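You operate a simulated robot arm through the tools that you are given. There is no shell and no other tool.

You are at the controls of a simulated robot arm. One attempt, no reset.

## Task
Take the melted red pot out, melt the blue pot in its place.
Fine: same well; each melted pot goes on the mat; bath off at the end. Set down upright: red pot, blue pot.
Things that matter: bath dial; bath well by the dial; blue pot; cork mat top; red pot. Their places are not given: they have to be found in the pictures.

The check looks at the end state, three seconds after you hand in, the way a careful person would. Anything else that was tipped, shoved, dropped, spilled or broken makes it a failure.

## Robot
A 7-joint arm with a three-finger gripper, fixed in place. Base frame: the origin is at the foot of the arm, x ahead of it, y to its left, z up. Lengths are in mm, angles in rad, forces in N, time in s.
With the tool pointing down near the work surface it reaches from about 500 to 940 mm from the base axis. Its first joint turns from -2.897 to 2.897 rad. Payload 2.69 kg.
The TCP is the grasp point between the finger pads, 29 mm short of the fingertips. In the tool frame z runs along the fingers and y along their closing line. The gripper opens to 120 mm. The gripper's body begins 78 mm behind the TCP.
Orientation is that of the tool frame in the base frame, as a unit quaternion [x, y, z, w]. With the fingers straight down and closing along the base's y, the tool's x points along the base's -x, its y along +y and its z along -z.

## Interface
- The arm moves only by the tool send_rows. Its argument "rows" is a list of rows, each an object (a shift or turn left out is 0, a gripper value left out holds the last) with "turn": the turn, a rotation vector about the tool's x, y, z in rad, a list of three; "translation": the shift along the tool's x, y, z in cm, a list of three; "gripper": the gripper command, from -1 (shut) to 1 (fully open), values between in proportion. In form: [{"turn": [wx, wy, wz], "translation": [tx, ty, tz], "gripper": gripper}, ...]. A call has 1 to 20 rows; each row is the pose to reach, as a shift and turn from the pose commanded when the call began, along the tool's axes at that moment. A row lasts 0.2 s, in which the tool goes at most 50 mm and 0.15 rad; a call with a longer step from one row to the next is refused whole, and so is a gripper value outside its range. A pose out of reach is approached as far as the arm can. The call stops where the force on the tool passes 40 N (or 10 N more than at its start, if that is more) or the arm is blocked; 0.2 s more then pass. The fingers move at their own pace and stop on an object; they squeeze with about 36 N. The grip force told is the motor's: it shows also when the fingers shut on nothing. Time passes only in rows, and 0.2 s behind the last, so rows that repeat a pose let the fingers close. It gives the time, the measured TCP pose, the force on the tool (base axes), the opening and the grip force at its end, in the units of the frame above (readings bear some noise), with the torque about the TCP (base axes, N m) and any sound that the robot's microphone picked up.
- Cameras (640 x 400 px; columns grow to the right, rows downward): "scene" is fixed at [51.7, 649.4, 1594.9]; the picture's right is [-0.35, -0.94, 0.00], its down [-0.62, 0.23, -0.75] and it looks along [0.70, -0.26, -0.66] (base axes); focal length 371 px, centre (320, 200). "wrist" rides on the gripper at [63, 0, -104] in the tool frame; the picture's right is [0.00, 1.00, 0.00], its down [-0.83, 0.00, -0.56] and it looks along [-0.56, 0.00, 0.83] (tool axes); focal length 275 px, centre (320, 200).
- capture(camera): a new picture of that camera. The clock stands still meanwhile.
- slide_trunk(by): slides the trunk up (or, below 0, down) by that many mm; the arm rides with it, the base frame stays. It gives what a move gives, with no picture.
- locate(camera, pixels): for up to 12 pixels [column, row] of the newest picture of that camera ("zoom" is the newest enlarged one), the place [x, y, z] in the base frame of the surface seen there, good to about 2 mm. The clock stands still meanwhile.
- inspect(camera, box): a new picture of the part [left, top, right, bottom] of that camera's present view, enlarged. The clock stands still meanwhile.
- sign_off(): hands the job in; it is judged then, once.

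Open the gripper and draw the arm clear of the work before you hand the job in, unless the task says otherwise.

The tools are called after "Emit:" by a JSON object that holds its "api" and its "payload". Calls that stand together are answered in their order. send_rows: Moves the arm, as the interface text tells. Its arguments: {"type":"object","properties":{"rows":{"type":"array","items":{"type":"object","properties":{"turn":{"type":"array","items":{"type":"number"}},"translation":{"type":"array","items":{"type":"number"}},"gripper":{"type":"number"}}}}},"required":["rows"]} The other tools are called the same way: slide_trunk (by) slides the trunk up or down; capture (camera) takes a picture; locate (camera, pixels) gives the place of the surface under pixels of a picture; inspect (camera, box) takes an enlarged picture of a part of a camera's view; sign_off () hands the job in.

At the start:

```text
t: 0.0
tool_pos: [487.1, 304.9, 1165.9]
orientation: [0.0, 1.0, 0.003, 0.0]
wrist_force: [0.6, -0.4, 0.0]
moment: [0.02, 0.03, -0.02]
finger_gap: 119.8
finger_force: 0.1
trunk travel left (down, up): [-588.0, 25.0]
```

scene: 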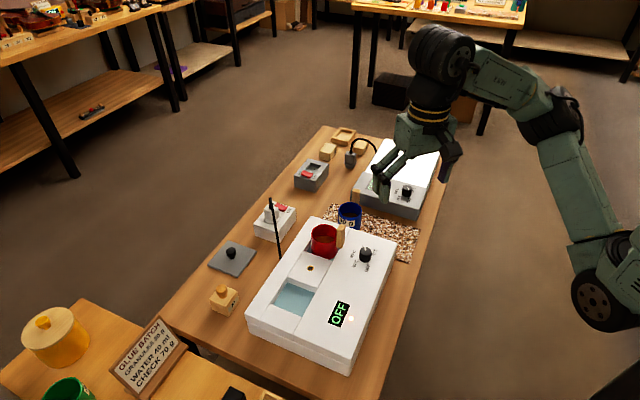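
wrist: 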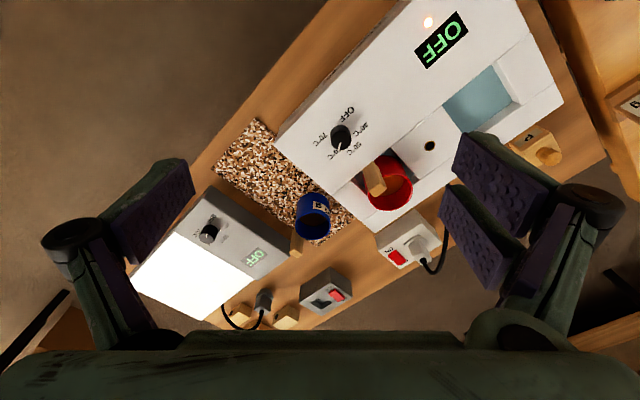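

The scene shows a white bath with a red pot in the well near (323,240), a dial near (365,255), a blue pot near (349,215) on the cork mat. I take enlarged views to read details.

Emit:
{"api": "inspect", "payload": {"camera": "scene", "box": [240, 190, 440, 380]}}

Emit:
{"api": "inspect", "payload": {"camera": "wrist", "box": [200, 0, 600, 330]}}

Emit:
{"api": "inspect", "payload": {"camera": "scene", "box": [200, 120, 460, 280]}}

```text
2.11 times, centred on (340, 285) of scene
```

zoom: 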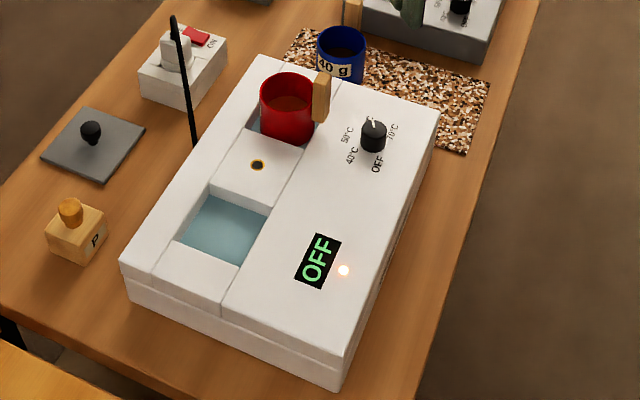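

```text
1.21 times, centred on (400, 165) of wrist
```

zoom: 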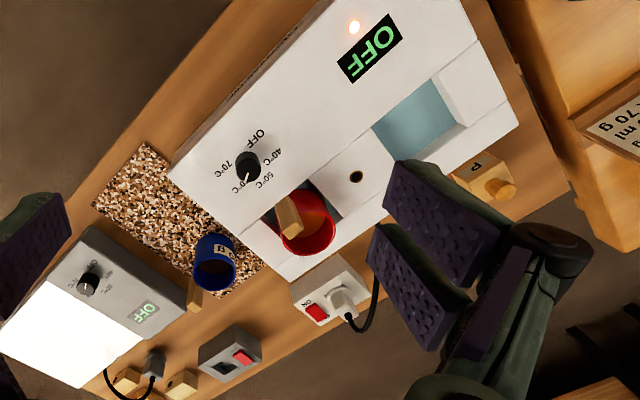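

```text
2.46 times, centred on (330, 200) of scene
```

zoom: 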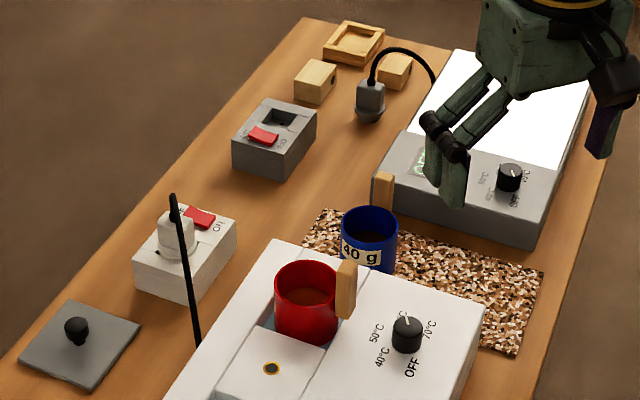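

The dial's pointer, display and the plug switch box need a closer read. I enlarge each.

Emit:
{"api": "inspect", "payload": {"camera": "scene", "box": [340, 230, 400, 280]}}

Emit:
{"api": "inspect", "payload": {"camera": "scene", "box": [240, 190, 310, 250]}}

Emit:
{"api": "inspect", "payload": {"camera": "scene", "box": [300, 190, 380, 260]}}

Emit:
{"api": "inspect", "payload": {"camera": "wrist", "box": [280, 80, 440, 240]}}

Emit:
{"api": "inspect", "payload": {"camera": "scene", "box": [0, 290, 280, 400]}}

Emit:
{"api": "inspect", "payload": {"camera": "scene", "box": [280, 120, 460, 230]}}

```text
8.00 times, centred on (370, 255) of scene
```

zoom: 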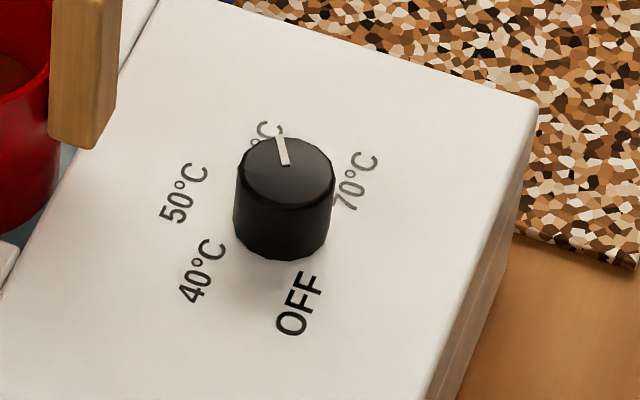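

```text
6.67 times, centred on (275, 220) of scene
```

zoom: 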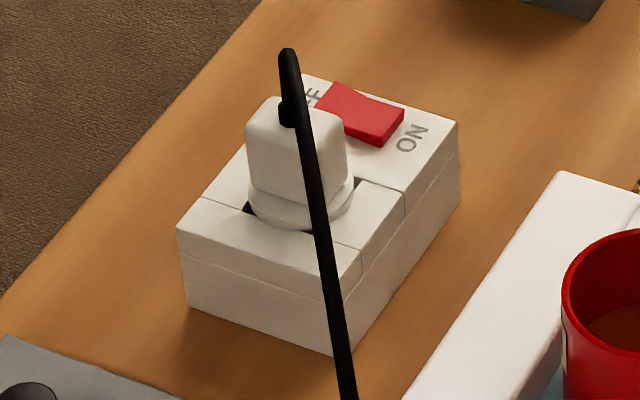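

```text
5.71 times, centred on (340, 225) of scene
```

zoom: 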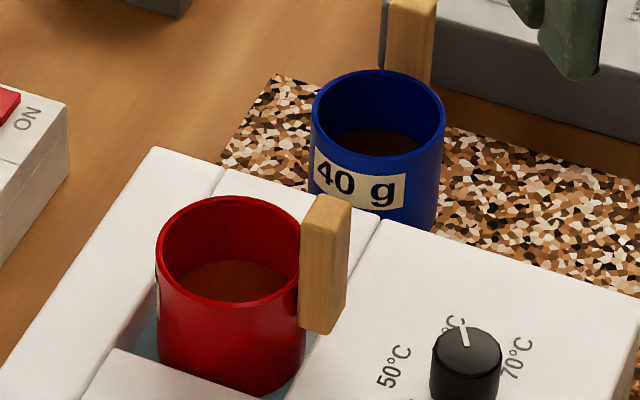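

```text
2.50 times, centred on (360, 160) of wrist
```

zoom: 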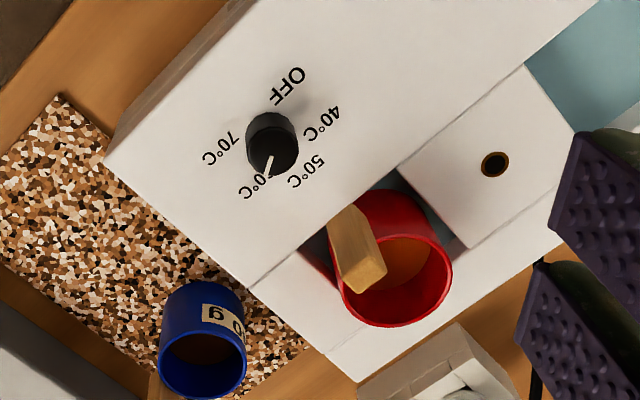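

```text
2.29 times, centred on (140, 345) of scene
```

zoom: 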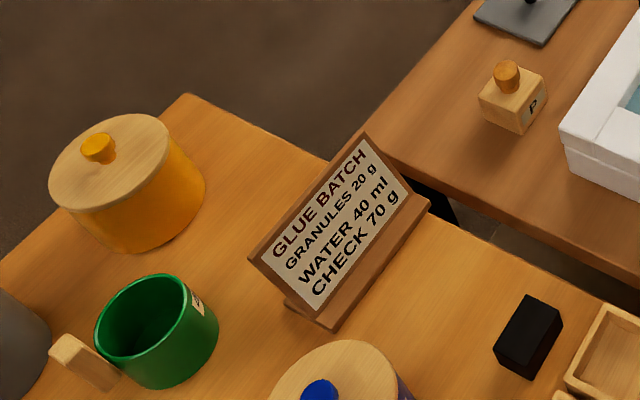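

```text
3.56 times, centred on (370, 175) of scene
```

zoom: 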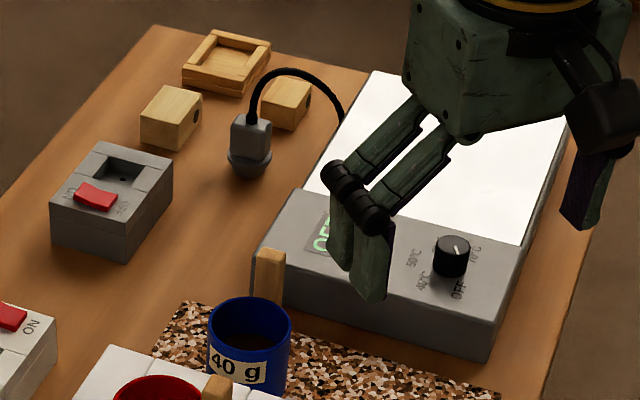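

I locate the key points: dial, pots, well, mat and the switch box.

Emit:
{"api": "capture", "payload": {"camera": "scene"}}

Emit:
{"api": "locate", "payload": {"camera": "scene", "pixels": [[365, 249], [365, 275], [323, 229], [340, 229], [349, 207], [385, 235], [312, 268], [292, 296], [283, 208], [340, 315], [351, 318], [268, 216]]}}

Emit:
{"api": "locate", "payload": {"camera": "scene", "pixels": [[322, 217], [397, 241], [348, 373], [246, 322], [418, 231], [333, 205], [411, 262], [354, 193], [308, 175], [381, 195], [232, 258], [324, 258]]}}

```text
taken
```

scene: 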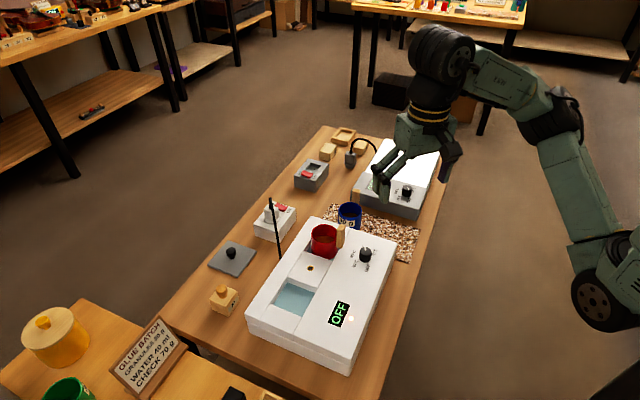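

```text
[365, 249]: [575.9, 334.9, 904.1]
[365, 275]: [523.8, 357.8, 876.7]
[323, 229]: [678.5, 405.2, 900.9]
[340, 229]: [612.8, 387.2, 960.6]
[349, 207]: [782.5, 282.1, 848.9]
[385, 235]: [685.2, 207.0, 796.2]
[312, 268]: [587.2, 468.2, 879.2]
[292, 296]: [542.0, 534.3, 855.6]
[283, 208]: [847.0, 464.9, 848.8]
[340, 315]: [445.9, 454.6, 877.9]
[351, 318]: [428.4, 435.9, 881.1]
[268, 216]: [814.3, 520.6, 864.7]
```

```text
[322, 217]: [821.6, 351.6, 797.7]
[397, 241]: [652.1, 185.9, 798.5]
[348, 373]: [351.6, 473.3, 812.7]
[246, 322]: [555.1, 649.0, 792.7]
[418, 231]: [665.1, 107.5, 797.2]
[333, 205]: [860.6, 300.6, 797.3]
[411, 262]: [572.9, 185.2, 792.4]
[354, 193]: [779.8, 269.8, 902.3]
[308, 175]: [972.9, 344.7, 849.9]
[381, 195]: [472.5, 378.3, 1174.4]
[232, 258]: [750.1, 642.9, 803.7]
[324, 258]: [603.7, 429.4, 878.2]
```

I bring the wrist camera closer over the bath to see the pots, dial and switch box; moving by base (+73,+95,-116) mm, well above the pots (tops around z 960).

Emit:
{"api": "send_rows", "payload": {"rows": [{"translation": [-1.8, 2.4, 2.9]}, {"translation": [-3.6, 4.8, 5.8]}, {"translation": [-5.4, 7.2, 8.7]}, {"translation": [-7.3, 9.5, 11.6]}, {"translation": [-7.3, 9.5, 11.6]}]}}

Emit:
{"api": "capture", "payload": {"camera": "wrist"}}

Emit:
{"api": "inspect", "payload": {"camera": "wrist", "box": [160, 200, 480, 400]}}

Emit:
{"api": "capture", "payload": {"camera": "scene"}}

```text
t: 1.2
tool_pos: [560.5, 399.6, 1049.1]
orientation: [0.001, 1.0, 0.002, -0.001]
wrist_force: [-0.1, -0.6, 1.0]
moment: [-0.02, -0.02, 0.01]
finger_gap: 120.2
finger_force: 0.1
trunk travel left (down, up): [-588.0, 25.0]
```

```text
taken
```

wrist: 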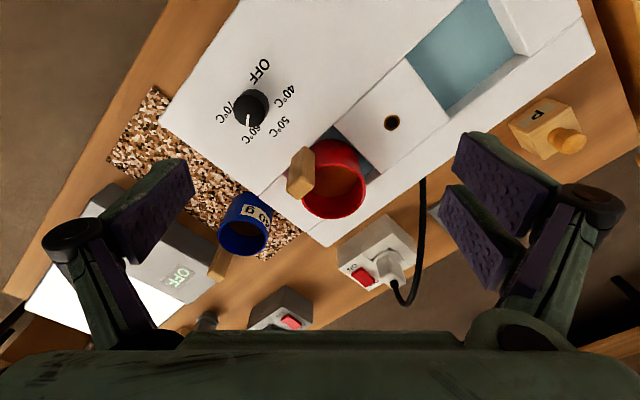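

```text
2.00 times, centred on (320, 300) of wrist
```

zoom: 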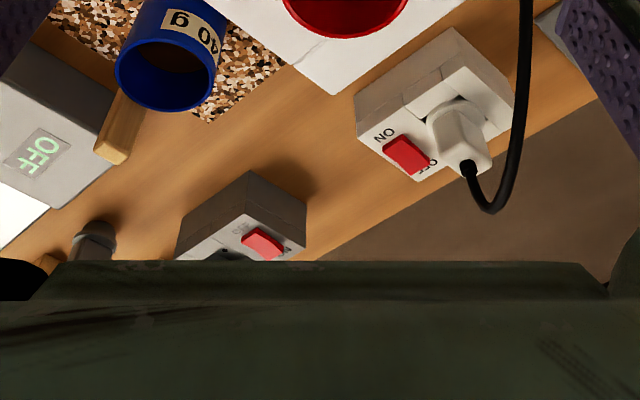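

```text
taken
```

scene: 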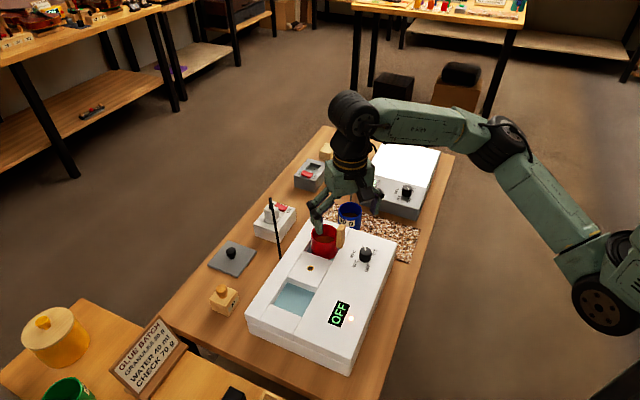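

Emit:
{"api": "inspect", "payload": {"camera": "wrist", "box": [330, 220, 430, 300]}}

Emit:
{"api": "inspect", "payload": {"camera": "wrist", "box": [200, 50, 400, 270]}}

Emit:
{"api": "inspect", "payload": {"camera": "scene", "box": [310, 290, 370, 340]}}

Emit:
{"api": "inspect", "payload": {"camera": "scene", "box": [255, 195, 300, 235]}}

```text
5.00 times, centred on (380, 260) of wrist
```

zoom: 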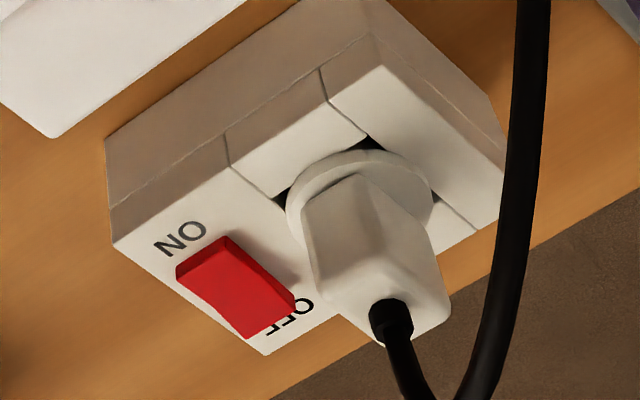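

```text
1.82 times, centred on (300, 160) of wrist
```

zoom: 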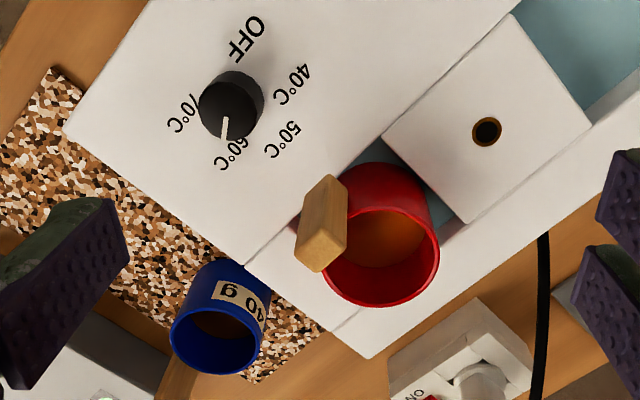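

```text
8.00 times, centred on (340, 315) of scene
```

zoom: 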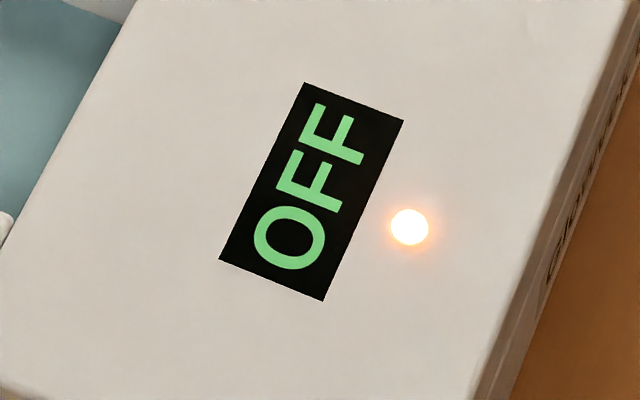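

```text
10.00 times, centred on (278, 215) of scene
```

zoom: 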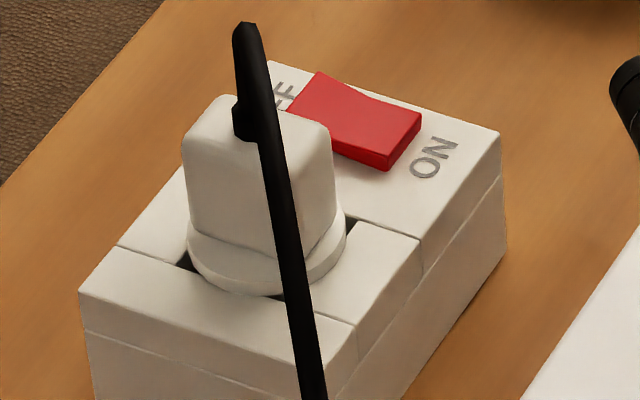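

The display reads OFF though the dial points at 60°C; the rocker's ON end seems raised (zoom ~(400,150)). I measure heights along the rocker and other features.

Emit:
{"api": "locate", "payload": {"camera": "zoom", "pixels": [[320, 85], [300, 105], [335, 105], [360, 120], [385, 135], [410, 115], [390, 145], [460, 130], [385, 163]]}}

Emit:
{"api": "inspect", "payload": {"camera": "scene", "box": [290, 155, 335, 195]}}

Emit:
{"api": "inspect", "payload": {"camera": "scene", "box": [350, 165, 430, 220]}}

```text
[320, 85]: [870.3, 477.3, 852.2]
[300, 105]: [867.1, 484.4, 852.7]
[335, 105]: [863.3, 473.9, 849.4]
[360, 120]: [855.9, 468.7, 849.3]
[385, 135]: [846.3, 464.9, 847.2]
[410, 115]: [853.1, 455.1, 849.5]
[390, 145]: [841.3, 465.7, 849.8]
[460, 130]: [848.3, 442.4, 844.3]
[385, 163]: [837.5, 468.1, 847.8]
```

```text
10.00 times, centred on (312, 175) of scene
```

zoom: 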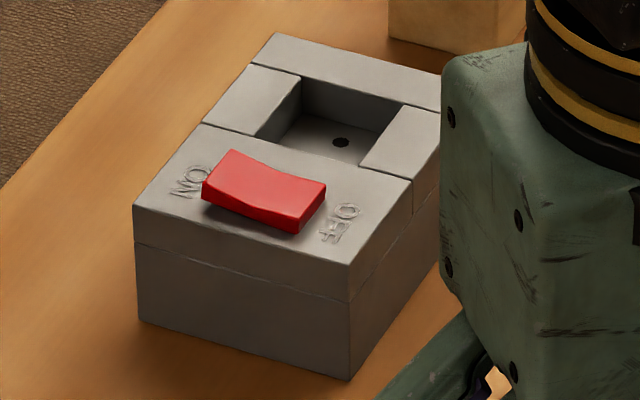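

```text
7.27 times, centred on (390, 192) of scene
```

zoom: 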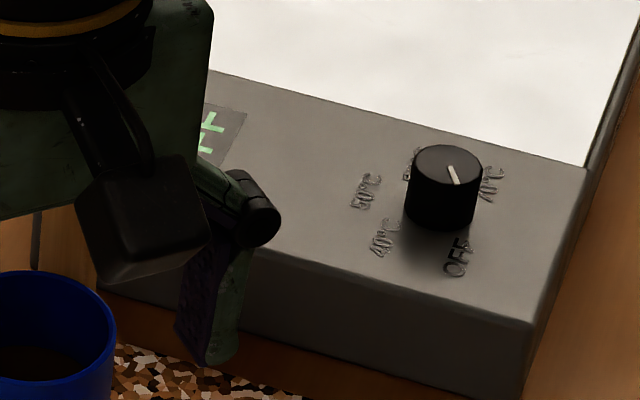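

I need a nearer look at the rocker. First I check where the cable runs so that I don't hit it: cable pixels around (271,200)-(279,255).

Emit:
{"api": "locate", "payload": {"camera": "scene", "pixels": [[271, 199], [273, 215], [275, 230], [277, 245], [280, 256], [340, 222], [352, 190], [306, 240], [339, 240]]}}

Emit:
{"api": "locate", "payload": {"camera": "wrist", "pixels": [[332, 143], [365, 185], [335, 217], [302, 178], [305, 151], [308, 180], [290, 190], [340, 185], [243, 222], [222, 265], [250, 95], [391, 123]]}}

```text
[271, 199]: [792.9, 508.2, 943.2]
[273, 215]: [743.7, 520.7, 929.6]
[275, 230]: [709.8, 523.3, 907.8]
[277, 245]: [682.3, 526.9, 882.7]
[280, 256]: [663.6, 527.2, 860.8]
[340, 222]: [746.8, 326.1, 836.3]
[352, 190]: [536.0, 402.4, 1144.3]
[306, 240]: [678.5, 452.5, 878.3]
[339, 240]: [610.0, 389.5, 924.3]
```

```text
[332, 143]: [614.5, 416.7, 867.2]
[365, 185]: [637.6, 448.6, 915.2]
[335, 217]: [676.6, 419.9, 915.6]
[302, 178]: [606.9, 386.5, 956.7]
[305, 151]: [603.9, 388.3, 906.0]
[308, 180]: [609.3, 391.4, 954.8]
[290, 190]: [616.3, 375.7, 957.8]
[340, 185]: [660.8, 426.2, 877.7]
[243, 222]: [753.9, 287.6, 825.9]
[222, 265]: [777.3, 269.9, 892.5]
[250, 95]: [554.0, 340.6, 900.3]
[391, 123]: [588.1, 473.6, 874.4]
```

The cable peaks at about (793,508,943). I move to about (730,430,1010), fingertips at 981 mm, to view the rocker.

Emit:
{"api": "send_rows", "payload": {"rows": [{"translation": [-4.2, 0.7, 1.0]}, {"translation": [-8.5, 1.5, 2.0]}, {"translation": [-12.7, 2.3, 3.0]}, {"translation": [-17, 3, 3.9]}, {"translation": [-17, 3, 3.9]}]}}

Emit:
{"api": "capture", "payload": {"camera": "wrist"}}

Emit:
{"api": "inspect", "payload": {"camera": "wrist", "box": [280, 140, 440, 260]}}

```text
t: 2.4
tool_pos: [729.0, 428.6, 1007.7]
orientation: [0.002, 1.0, 0.002, -0.001]
wrist_force: [0.1, -0.1, 0.4]
moment: [-0.01, 0.0, 0.01]
finger_gap: 119.9
finger_force: 0.2
trunk travel left (down, up): [-588.0, 25.0]
```

```text
taken
```

wrist: 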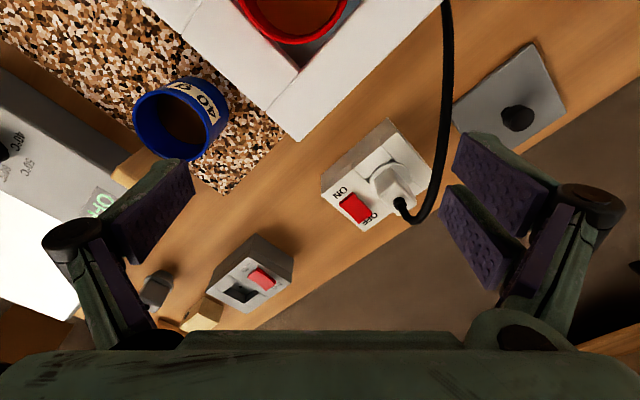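

```text
3.33 times, centred on (360, 200) of wrist
```

zoom: 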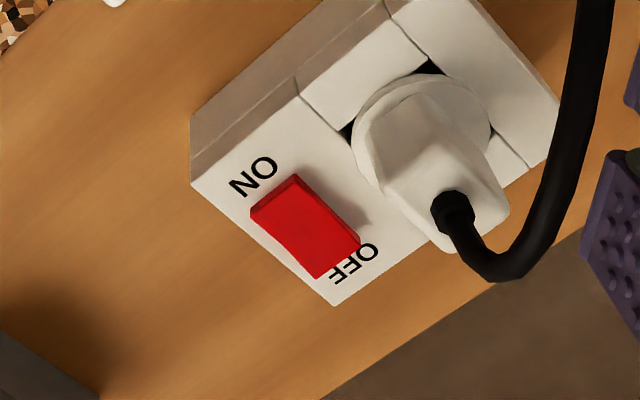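

I zoom right onto the rocker and measure its ends.

Emit:
{"api": "inspect", "payload": {"camera": "wrist", "box": [330, 180, 386, 215]}}

Emit:
{"api": "inspect", "payload": {"camera": "wrist", "box": [332, 180, 382, 230]}}

```text
11.43 times, centred on (358, 198) of wrist
```

zoom: 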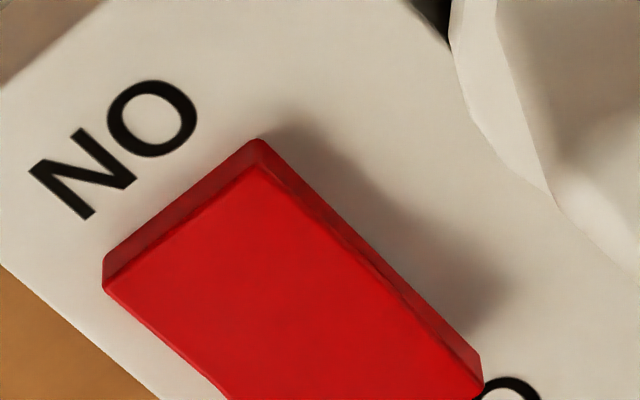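

```text
8.00 times, centred on (357, 205) of wrist
```

zoom: 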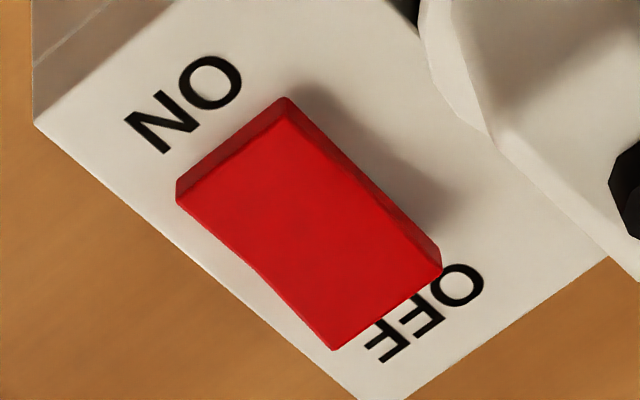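

Emit:
{"api": "locate", "payload": {"camera": "zoom", "pixels": [[290, 118], [240, 165], [195, 195], [225, 230], [300, 180], [330, 270], [370, 210], [335, 335], [420, 270], [380, 300], [200, 130], [460, 290]]}}

```text
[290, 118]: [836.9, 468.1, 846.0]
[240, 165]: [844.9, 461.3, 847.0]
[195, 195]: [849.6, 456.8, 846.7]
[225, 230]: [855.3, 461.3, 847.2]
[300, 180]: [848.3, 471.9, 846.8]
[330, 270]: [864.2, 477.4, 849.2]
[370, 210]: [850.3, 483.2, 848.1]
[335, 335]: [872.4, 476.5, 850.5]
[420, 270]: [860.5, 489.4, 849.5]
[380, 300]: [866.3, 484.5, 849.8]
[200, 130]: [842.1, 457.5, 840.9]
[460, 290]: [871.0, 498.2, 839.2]
```

The ON end is lower (846.5) than the OFF end (850.3), so the socket is switched ON. The bath's side (right edge near (375,300) in scene) seems to carry text; I zoom there and on other corners of the room.

Emit:
{"api": "inspect", "payload": {"camera": "scene", "box": [345, 270, 405, 370]}}

Emit:
{"api": "inspect", "payload": {"camera": "scene", "box": [380, 0, 640, 80]}}

Emit:
{"api": "inspect", "payload": {"camera": "scene", "box": [0, 0, 200, 130]}}

Emit:
{"api": "inspect", "payload": {"camera": "scene", "box": [200, 235, 310, 320]}}

Emit:
{"api": "inspect", "payload": {"camera": "scene", "box": [180, 370, 300, 400]}}

Emit:
{"api": "inspect", "payload": {"camera": "wrist", "box": [120, 0, 350, 190]}}

```text
4.00 times, centred on (375, 320) of scene
```

zoom: 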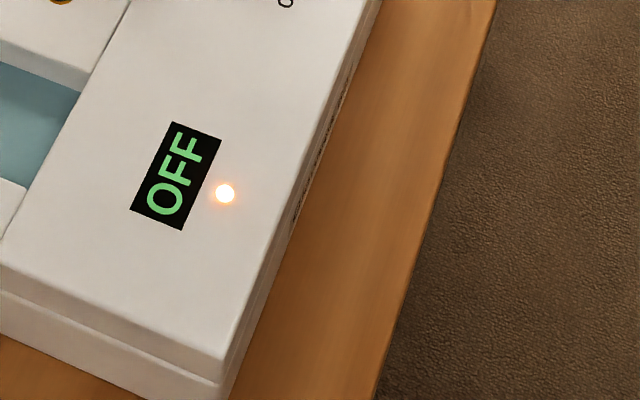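

```text
2.46 times, centred on (510, 40) of scene
```

zoom: 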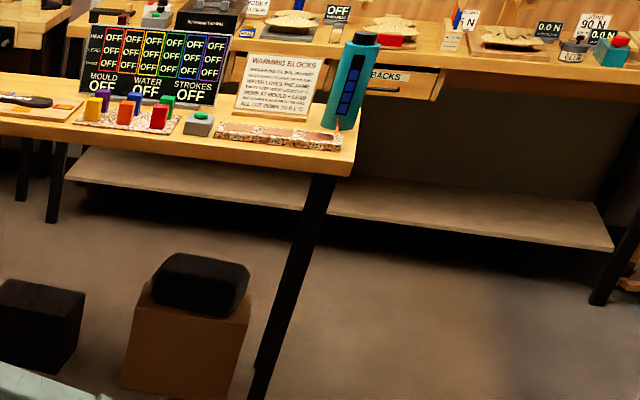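

```text
3.08 times, centred on (100, 65) of scene
```

zoom: 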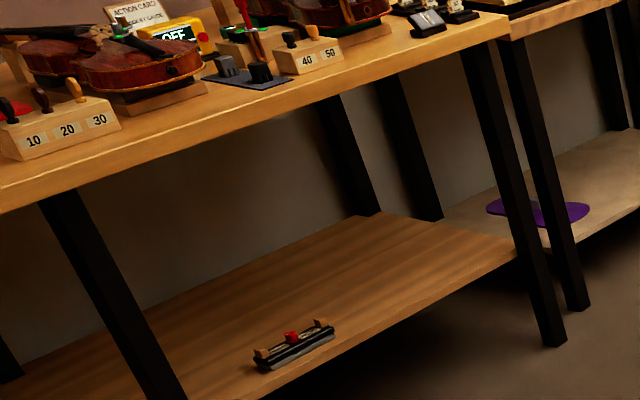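

```text
4.71 times, centred on (255, 278) of scene
```

zoom: 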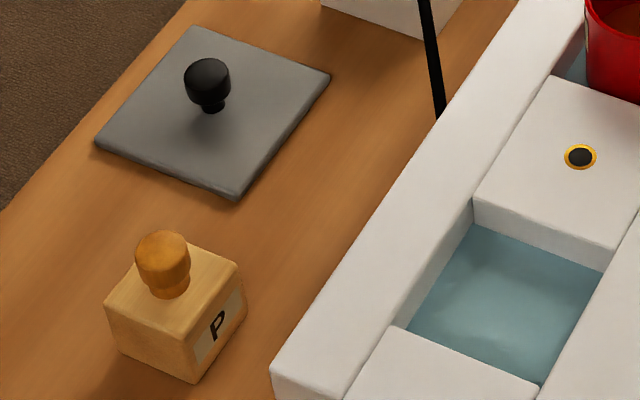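

```text
5.33 times, centred on (240, 385) of scene
```

zoom: 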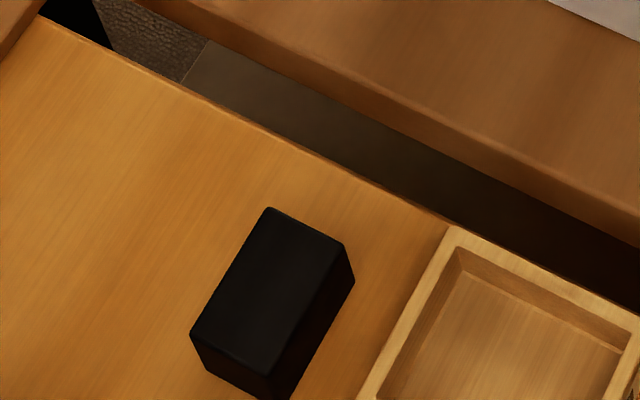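

```text
2.11 times, centred on (235, 95) of wrist
```

zoom: 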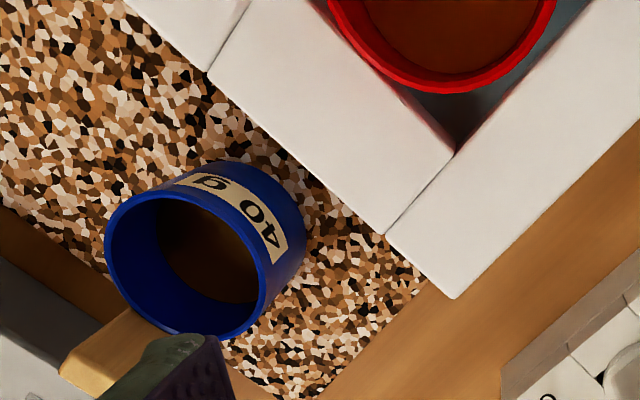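

The front face of the bath (facing the robot) bears text that I can't read from the scene camera. I move to around (411,304,1000), with the tool yawed about 45°, to look at that face, rising first.

Emit:
{"api": "send_rows", "payload": {"rows": [{"translation": [0, 0, -4.5]}, {"translation": [4, -1.5, -6], "turn": [0, 0, -0.1]}, {"translation": [8, -3, -6], "turn": [0, 0, -0.2]}, {"translation": [12, -4.7, -6], "turn": [0, 0, -0.32]}, {"translation": [16, -6.3, -6], "turn": [0, 0, -0.44]}, {"translation": [20, -7.8, -5], "turn": [0, 0, -0.55]}, {"translation": [24, -9.4, -4], "turn": [0, 0, -0.65]}, {"translation": [28, -11, -2.5], "turn": [0, 0, -0.72]}, {"translation": [31.8, -12.5, 0], "turn": [0, 0, -0.785]}, {"translation": [31.8, -12.5, 0], "turn": [0, 0, -0.785]}]}}

Emit:
{"api": "capture", "payload": {"camera": "wrist"}}

Emit:
{"api": "capture", "payload": {"camera": "scene"}}

```text
t: 4.6
tool_pos: [410.0, 304.1, 1012.5]
orientation: [-0.382, 0.924, 0.003, -0.001]
wrist_force: [0.2, 0.1, -0.9]
moment: [0.02, 0.0, -0.06]
finger_gap: 120.2
finger_force: 0.2
trunk travel left (down, up): [-588.0, 25.0]
```

```text
taken
```

wrist: 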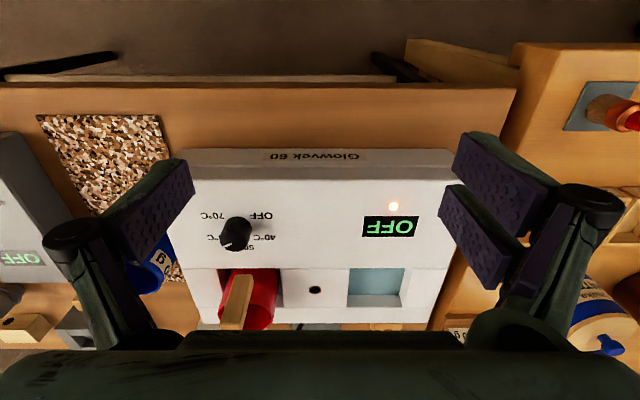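

```text
taken
```

scene: 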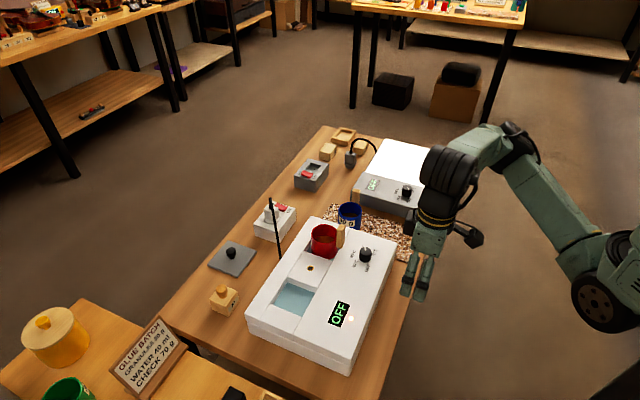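

The face only carries the brand "Glowvek 60". I zoom on the dial and display for the pointer.

Emit:
{"api": "inspect", "payload": {"camera": "wrist", "box": [190, 195, 290, 265]}}

Emit:
{"api": "inspect", "payload": {"camera": "wrist", "box": [200, 140, 440, 330]}}

Emit:
{"api": "locate", "payload": {"camera": "wrist", "pixels": [[237, 228], [236, 245], [250, 238], [262, 216], [221, 216], [190, 150], [449, 152], [195, 180], [220, 275], [280, 272], [283, 300], [270, 290]]}}

```text
5.71 times, centred on (240, 230) of wrist
```

zoom: 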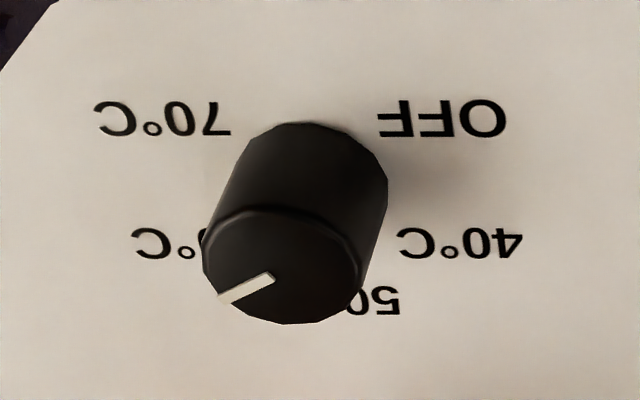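

```text
2.11 times, centred on (320, 235) of wrist
```

zoom: 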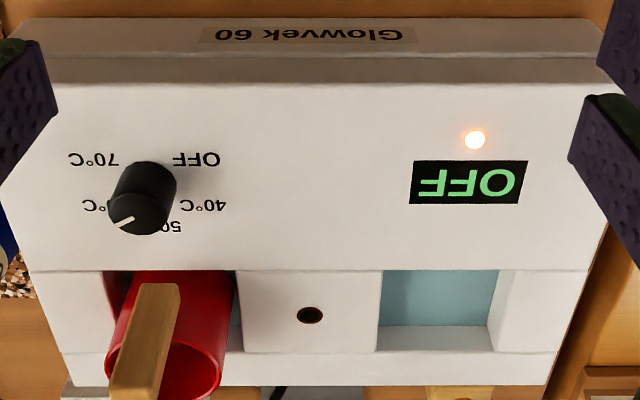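

```text
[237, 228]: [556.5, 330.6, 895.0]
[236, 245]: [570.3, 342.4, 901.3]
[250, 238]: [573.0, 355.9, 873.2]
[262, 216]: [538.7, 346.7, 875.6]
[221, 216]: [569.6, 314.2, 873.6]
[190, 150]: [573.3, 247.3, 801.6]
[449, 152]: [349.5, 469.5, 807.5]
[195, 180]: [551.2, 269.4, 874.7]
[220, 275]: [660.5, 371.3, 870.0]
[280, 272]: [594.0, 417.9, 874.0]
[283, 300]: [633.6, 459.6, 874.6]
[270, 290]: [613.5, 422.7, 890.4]
```

The dial pointer is at 60°C, the display reads OFF and the lamp glows; I will watch the display once I work. Now I move over the red pot to measure its handle and rim closely (TCP about (596,346,1018)).

Emit:
{"api": "send_rows", "payload": {"rows": [{"translation": [-4, -2.5, -0.6]}, {"translation": [-8, -5, -0.6]}, {"translation": [-12, -7.6, -0.6]}, {"translation": [-16.1, -10.2, -0.6]}, {"translation": [-16.1, -10.2, -0.6]}]}}

Emit:
{"api": "capture", "payload": {"camera": "wrist"}}

Emit:
{"api": "inspect", "payload": {"camera": "wrist", "box": [220, 120, 420, 320]}}

```text
t: 5.8
tool_pos: [597.3, 344.5, 1016.3]
orientation: [-0.382, 0.924, 0.003, 0.0]
wrist_force: [-0.5, 0.1, -0.5]
moment: [0.04, -0.01, 0.01]
finger_gap: 120.1
finger_force: 0.1
trunk travel left (down, up): [-588.0, 25.0]
```

```text
taken
```

wrist: 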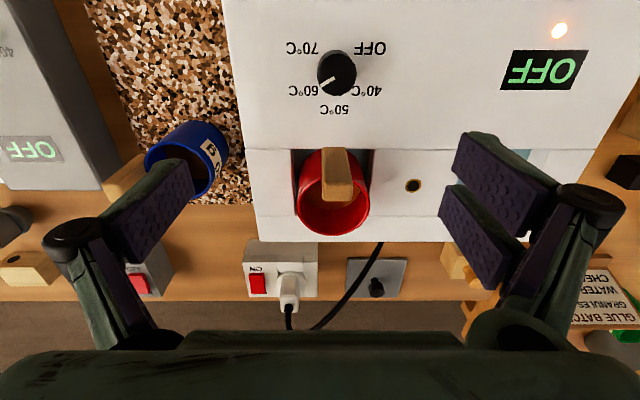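

```text
2.00 times, centred on (320, 220) of wrist
```

zoom: 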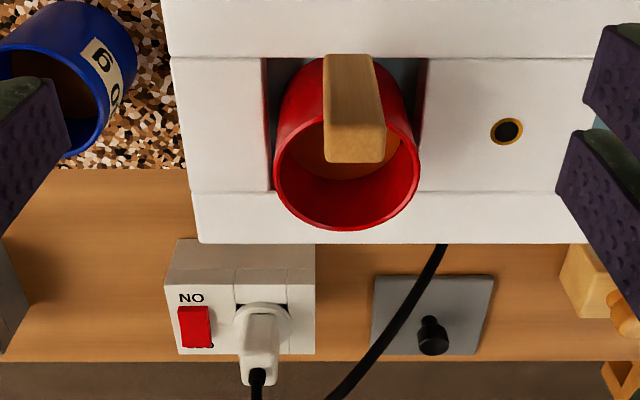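

I measure handle corners, rim and well edges in this zoom.

Emit:
{"api": "locate", "payload": {"camera": "zoom", "pixels": [[332, 130], [378, 126], [332, 157], [382, 154], [330, 75], [366, 75], [278, 150], [416, 150], [350, 225], [300, 75], [395, 75], [350, 190]]}}

Emit:
{"api": "locate", "payload": {"camera": "zoom", "pixels": [[282, 180], [412, 180], [300, 207], [400, 207], [262, 100], [272, 186], [428, 100], [255, 130], [445, 130], [345, 50], [340, 210], [420, 80]]}}

Emit:
{"api": "locate", "payload": {"camera": "wrist", "pixels": [[334, 62], [337, 72], [325, 83], [372, 48], [240, 120], [222, 10], [90, 10], [125, 150], [245, 200], [146, 165], [185, 123], [228, 150]]}}

```text
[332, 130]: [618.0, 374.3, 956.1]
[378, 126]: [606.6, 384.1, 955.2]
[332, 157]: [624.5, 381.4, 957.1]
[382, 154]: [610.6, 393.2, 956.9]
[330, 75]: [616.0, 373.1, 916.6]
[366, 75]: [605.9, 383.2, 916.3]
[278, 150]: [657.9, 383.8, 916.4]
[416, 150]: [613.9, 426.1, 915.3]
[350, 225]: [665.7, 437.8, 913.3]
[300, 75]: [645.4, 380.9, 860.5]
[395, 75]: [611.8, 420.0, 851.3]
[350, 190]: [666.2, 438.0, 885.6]
```

```text
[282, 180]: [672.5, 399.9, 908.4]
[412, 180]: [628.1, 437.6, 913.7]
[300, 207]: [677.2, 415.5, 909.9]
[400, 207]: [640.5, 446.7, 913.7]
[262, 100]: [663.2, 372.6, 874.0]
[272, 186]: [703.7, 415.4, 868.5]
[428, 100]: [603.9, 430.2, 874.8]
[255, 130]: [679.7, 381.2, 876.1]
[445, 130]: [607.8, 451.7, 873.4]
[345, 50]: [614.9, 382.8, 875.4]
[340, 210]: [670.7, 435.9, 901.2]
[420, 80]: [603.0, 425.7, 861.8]
```

```text
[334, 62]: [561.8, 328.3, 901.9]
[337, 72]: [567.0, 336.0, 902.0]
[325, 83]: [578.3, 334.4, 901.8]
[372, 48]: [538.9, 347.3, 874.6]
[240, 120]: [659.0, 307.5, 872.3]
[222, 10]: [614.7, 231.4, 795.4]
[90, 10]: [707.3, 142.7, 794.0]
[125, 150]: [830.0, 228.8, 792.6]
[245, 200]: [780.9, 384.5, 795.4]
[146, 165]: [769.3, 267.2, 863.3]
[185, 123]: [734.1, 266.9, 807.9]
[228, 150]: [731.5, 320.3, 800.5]
```

Measured in bath-aligned axes (u away from robot at 45°, v toward the plate): the handle is 11 x 18 mm at (612,382), top z 957, rim z 915; well centre lies at about (644,413). I move above the handle, then check before descending.

Emit:
{"api": "send_rows", "payload": {"rows": [{"translation": [-1.85, 0.75, 0], "gripper": 0.2}, {"translation": [-3.7, 1.51, 0], "gripper": 0.0}, {"translation": [-3.7, 1.51, 2.0], "gripper": 0.0}, {"translation": [-3.7, 1.51, 2.0], "gripper": 0.0}]}}

Emit:
{"api": "capture", "payload": {"camera": "wrist"}}

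Emit:
{"api": "capture", "payload": {"camera": "scene"}}

```text
t: 6.8
tool_pos: [612.6, 382.0, 996.4]
orientation: [-0.382, 0.924, 0.003, 0.0]
wrist_force: [-0.8, 0.5, 0.9]
moment: [-0.03, -0.02, 0.05]
finger_gap: 60.3
finger_force: 0.1
trunk travel left (down, up): [-588.0, 25.0]
```

```text
taken
```

wrist: 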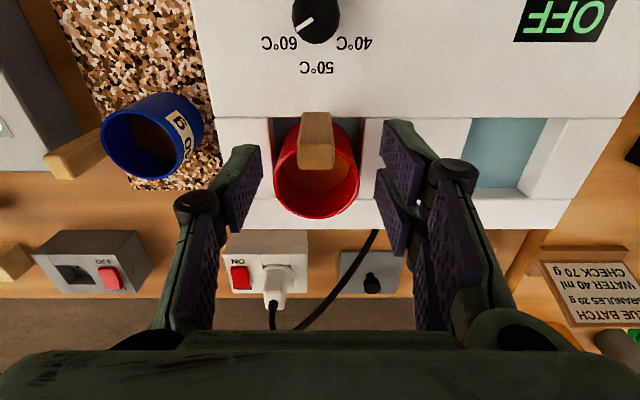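

```text
taken
```

scene: 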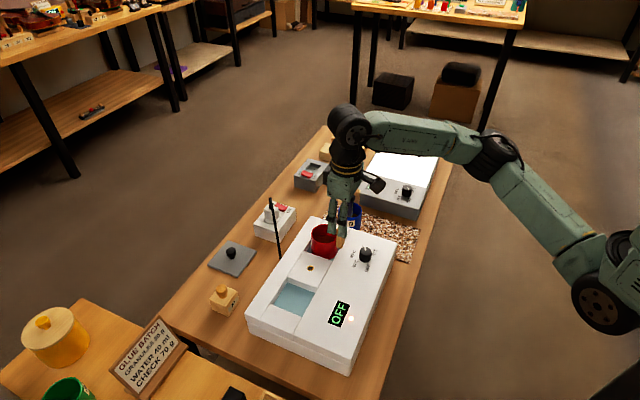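

The handle (px 316,150) is centred between the fingers. I lower 56 mm to z≈940 and close; also locating blue pot and mat points in this view.

Emit:
{"api": "locate", "payload": {"camera": "wrist", "pixels": [[102, 140], [152, 92], [203, 125], [158, 178], [48, 158], [75, 178], [102, 155], [60, 10], [188, 10], [130, 187], [218, 187], [212, 120]]}}

Emit:
{"api": "send_rows", "payload": {"rows": [{"translation": [0, 0, 1.9]}, {"translation": [0, 0, 3.8]}, {"translation": [0, 0, 5.6]}, {"translation": [0, 0, 5.6]}]}}

Emit:
{"api": "capture", "payload": {"camera": "wrist"}}

```text
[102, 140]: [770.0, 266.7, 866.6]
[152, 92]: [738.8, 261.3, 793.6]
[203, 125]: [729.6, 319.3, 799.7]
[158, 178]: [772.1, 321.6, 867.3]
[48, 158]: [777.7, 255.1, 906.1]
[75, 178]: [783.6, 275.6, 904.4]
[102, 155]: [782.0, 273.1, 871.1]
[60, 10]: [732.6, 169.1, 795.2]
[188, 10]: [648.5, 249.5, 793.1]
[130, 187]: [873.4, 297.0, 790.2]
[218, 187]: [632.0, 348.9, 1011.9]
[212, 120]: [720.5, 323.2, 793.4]
```

```text
t: 7.8
tool_pos: [612.4, 383.7, 938.9]
orientation: [-0.383, 0.924, 0.002, 0.0]
wrist_force: [0.5, 0.3, -0.3]
moment: [-0.01, 0.01, 0.0]
finger_gap: 60.0
finger_force: 0.0
trunk travel left (down, up): [-588.0, 25.0]
```

```text
taken
```

wrist: 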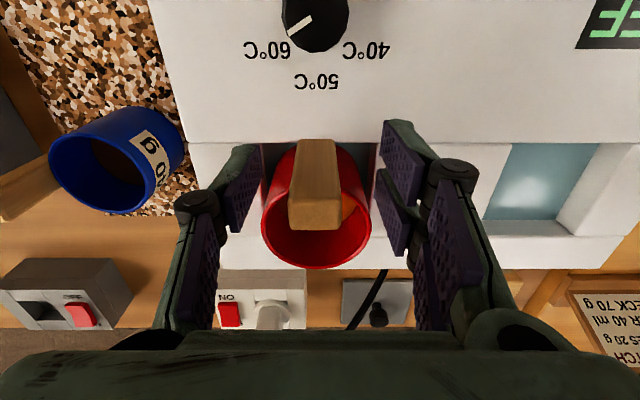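

No contact so far; the handle sits between the fingers. I close the gripper.

Emit:
{"api": "send_rows", "payload": {"rows": [{"gripper": -1}, {"gripper": -1}, {"gripper": -1}, {"gripper": -1}, {"gripper": -1}]}}

```text
t: 9.0
tool_pos: [612.5, 381.9, 940.9]
orientation: [-0.382, 0.924, 0.002, 0.0]
wrist_force: [0.0, -0.5, 0.4]
moment: [0.0, -0.02, -0.04]
finger_gap: 22.0
finger_force: 36.2
trunk travel left (down, up): [-588.0, 25.0]
```

Gripped at 22 mm with 36 N. I lift slowly 30 mm and look.

Emit:
{"api": "send_rows", "payload": {"rows": [{"translation": [0, 0, -0.5]}, {"translation": [0, 0, -1.0]}, {"translation": [0, 0, -2.0]}, {"translation": [0, 0, -3.0]}, {"translation": [0, 0, -3.0]}]}}

Emit:
{"api": "capture", "payload": {"camera": "wrist"}}

Emit:
{"api": "capture", "payload": {"camera": "scene"}}

```text
t: 10.2
tool_pos: [612.0, 382.6, 969.6]
orientation: [-0.382, 0.924, 0.003, 0.0]
wrist_force: [-0.3, 0.0, -0.7]
moment: [-0.03, 0.02, 0.0]
finger_gap: 22.2
finger_force: 36.3
trunk travel left (down, up): [-588.0, 25.0]
```

```text
taken
```

wrist: 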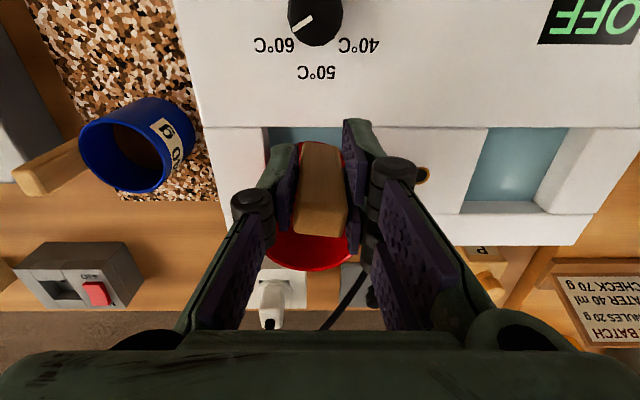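

```text
taken
```

scene: 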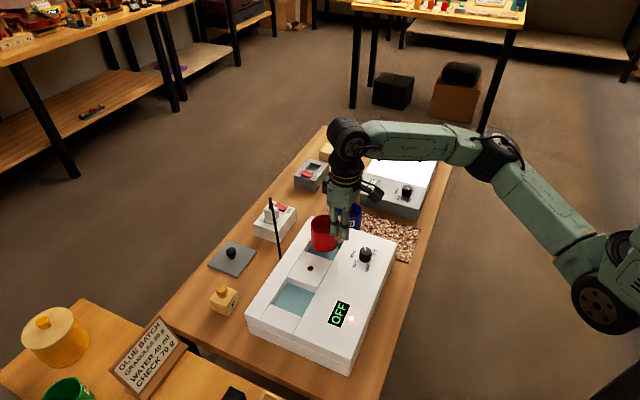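

The red pot is held level. I lift to clear the bath, then carry it gently over the free front part of the mat (pot centre goal about u=612, v=332, i.e. (667,198)).

Emit:
{"api": "send_rows", "payload": {"rows": [{"translation": [0, 0, -1.0]}, {"translation": [0, 0, -2.0]}, {"translation": [0, 0, -3.0]}, {"translation": [0, 0, -4.0]}, {"translation": [0, 0, -4.5]}, {"translation": [0.7, -0.9, -4.5]}, {"translation": [1.8, -2.3, -4.5]}, {"translation": [3.1, -3.9, -4.5]}, {"translation": [4.4, -5.5, -4.5]}, {"translation": [5.7, -7.2, -4.5]}, {"translation": [7.0, -8.8, -4.5]}, {"translation": [8.3, -10.5, -4.5]}, {"translation": [9.6, -12.1, -4.5]}, {"translation": [10.9, -13.7, -4.5]}, {"translation": [12.0, -15.1, -4.5]}, {"translation": [12.9, -16.3, -4.5]}, {"translation": [13.5, -17.0, -4.5]}, {"translation": [13.5, -17.0, -4.5]}]}}

Emit:
{"api": "capture", "payload": {"camera": "wrist"}}

Emit:
{"api": "capture", "payload": {"camera": "scene"}}

```text
t: 14.0
tool_pos: [637.4, 168.7, 1014.2]
orientation: [-0.383, 0.924, 0.003, 0.0]
wrist_force: [1.3, -0.9, -0.5]
moment: [0.01, 0.04, -0.02]
finger_gap: 21.9
finger_force: 36.1
trunk travel left (down, up): [-588.0, 25.0]
```

```text
taken
```

wrist: 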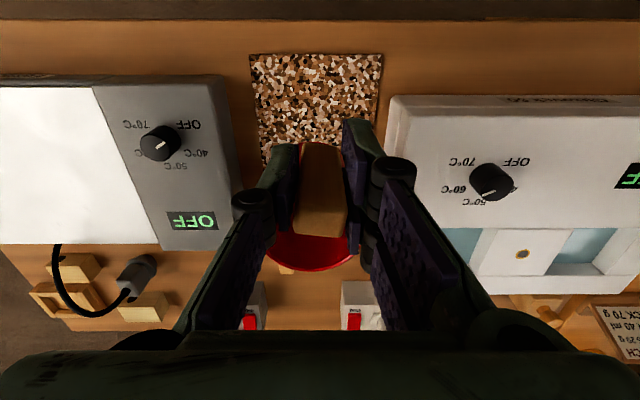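

```text
taken
```

scene: 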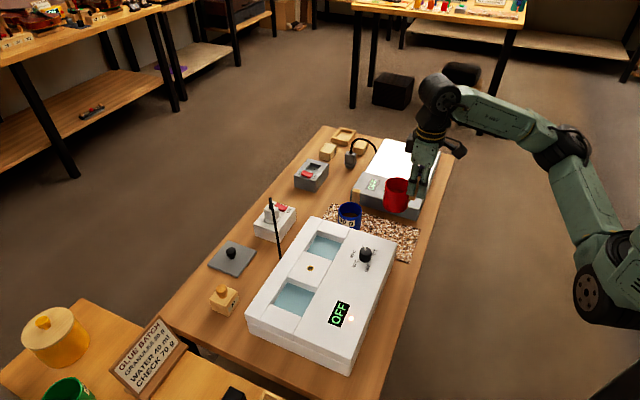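

The wrist view shows the mat's near edge at row ~55; I check the mat edges and the dial pointer before lowering.

Emit:
{"api": "inspect", "payload": {"camera": "wrist", "box": [430, 130, 560, 230]}}

Emit:
{"api": "locate", "payload": {"camera": "wrist", "pixels": [[252, 56], [380, 56], [256, 110], [376, 110], [258, 140], [310, 100], [390, 110], [232, 130], [500, 185], [315, 262], [270, 245], [350, 250]]}}

Emit:
{"api": "inspect", "payload": {"camera": "scene", "box": [320, 160, 450, 280]}}

```text
4.00 times, centred on (495, 180) of wrist
```

zoom: 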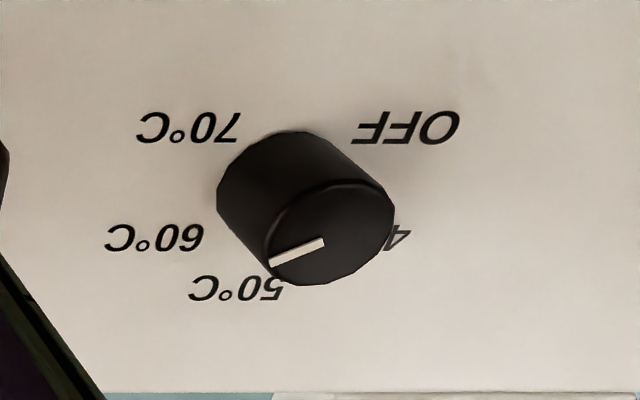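

```text
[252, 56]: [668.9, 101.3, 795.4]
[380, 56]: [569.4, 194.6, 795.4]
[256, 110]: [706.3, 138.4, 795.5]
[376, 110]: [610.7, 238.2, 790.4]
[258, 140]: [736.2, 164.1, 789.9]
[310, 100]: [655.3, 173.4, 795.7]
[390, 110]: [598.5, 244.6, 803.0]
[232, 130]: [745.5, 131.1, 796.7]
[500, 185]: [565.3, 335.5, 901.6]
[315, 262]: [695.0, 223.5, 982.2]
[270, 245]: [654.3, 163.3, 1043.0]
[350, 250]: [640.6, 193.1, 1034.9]
```

```text
3.33 times, centred on (385, 220) of scene
```

zoom: 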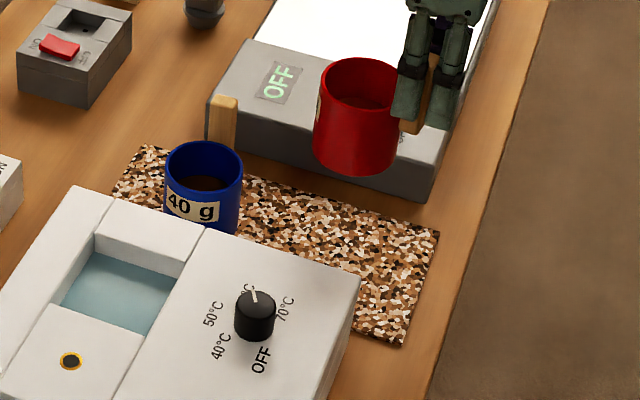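

The mat spans v 265–400 with near edge u≈542; the pot (u≈614, v≈332) will sit fully on it. I lower to just above expected contact (TCP z≈896).

Emit:
{"api": "send_rows", "payload": {"rows": [{"translation": [0, 0, 1.0]}, {"translation": [0, 0, 2.5]}, {"translation": [0, 0, 4.5]}, {"translation": [0, 0, 6.5]}, {"translation": [0, 0, 8.5]}, {"translation": [0, 0, 10.0]}, {"translation": [0, 0, 11.0]}, {"translation": [0, 0, 11.6]}, {"translation": [0, 0, 11.6]}, {"translation": [0, 0, 11.6]}]}}

Emit:
{"api": "inspect", "payload": {"camera": "scene", "box": [320, 160, 450, 280]}}

```text
t: 16.2
tool_pos: [636.3, 169.4, 898.1]
orientation: [-0.382, 0.924, 0.003, 0.0]
wrist_force: [-0.4, 0.4, -0.5]
moment: [-0.03, 0.0, 0.0]
finger_gap: 21.8
finger_force: 36.1
trunk travel left (down, up): [-588.0, 25.0]
```

```text
3.33 times, centred on (385, 220) of scene
```

zoom: 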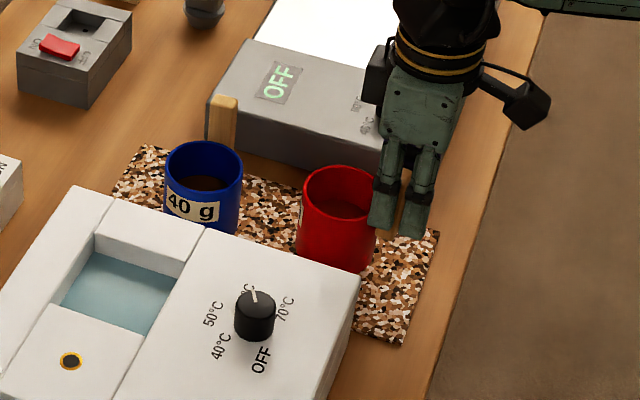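

Near contact. I creep down in 1 mm rows, watching the force.

Emit:
{"api": "send_rows", "payload": {"rows": [{"translation": [0, 0, 0.1]}, {"translation": [0, 0, 0.2]}, {"translation": [0, 0, 0.3]}, {"translation": [0, 0, 0.4]}, {"translation": [0, 0, 0.4]}]}}

```text
t: 17.4
tool_pos: [636.3, 169.4, 894.9]
orientation: [-0.381, 0.924, 0.003, 0.0]
wrist_force: [0.7, 0.1, -0.8]
moment: [0.01, 0.05, 0.03]
finger_gap: 21.9
finger_force: 36.4
trunk travel left (down, up): [-588.0, 25.0]
```

Emit:
{"api": "send_rows", "payload": {"rows": [{"translation": [0, 0, 0.1]}, {"translation": [0, 0, 0.2]}, {"translation": [0, 0, 0.3]}, {"translation": [0, 0, 0.3]}]}}

Emit:
{"api": "inspect", "payload": {"camera": "scene", "box": [365, 200, 425, 250]}}

```text
t: 18.4
tool_pos: [637.5, 168.6, 890.8]
orientation: [-0.382, 0.924, 0.003, 0.0]
wrist_force: [-0.7, 0.6, -1.2]
moment: [-0.01, 0.04, -0.03]
finger_gap: 22.1
finger_force: 36.1
trunk travel left (down, up): [-588.0, 25.0]
```

```text
8.00 times, centred on (395, 225) of scene
```

zoom: 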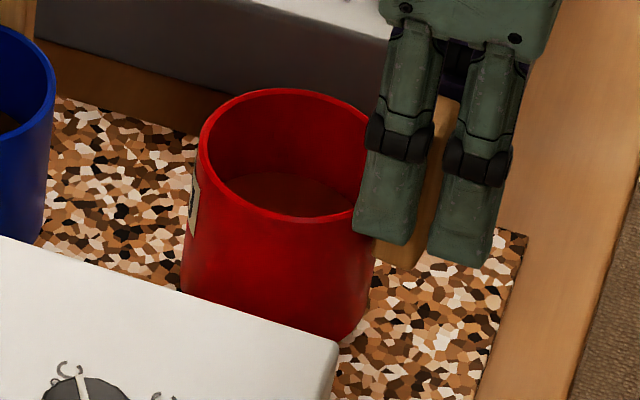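

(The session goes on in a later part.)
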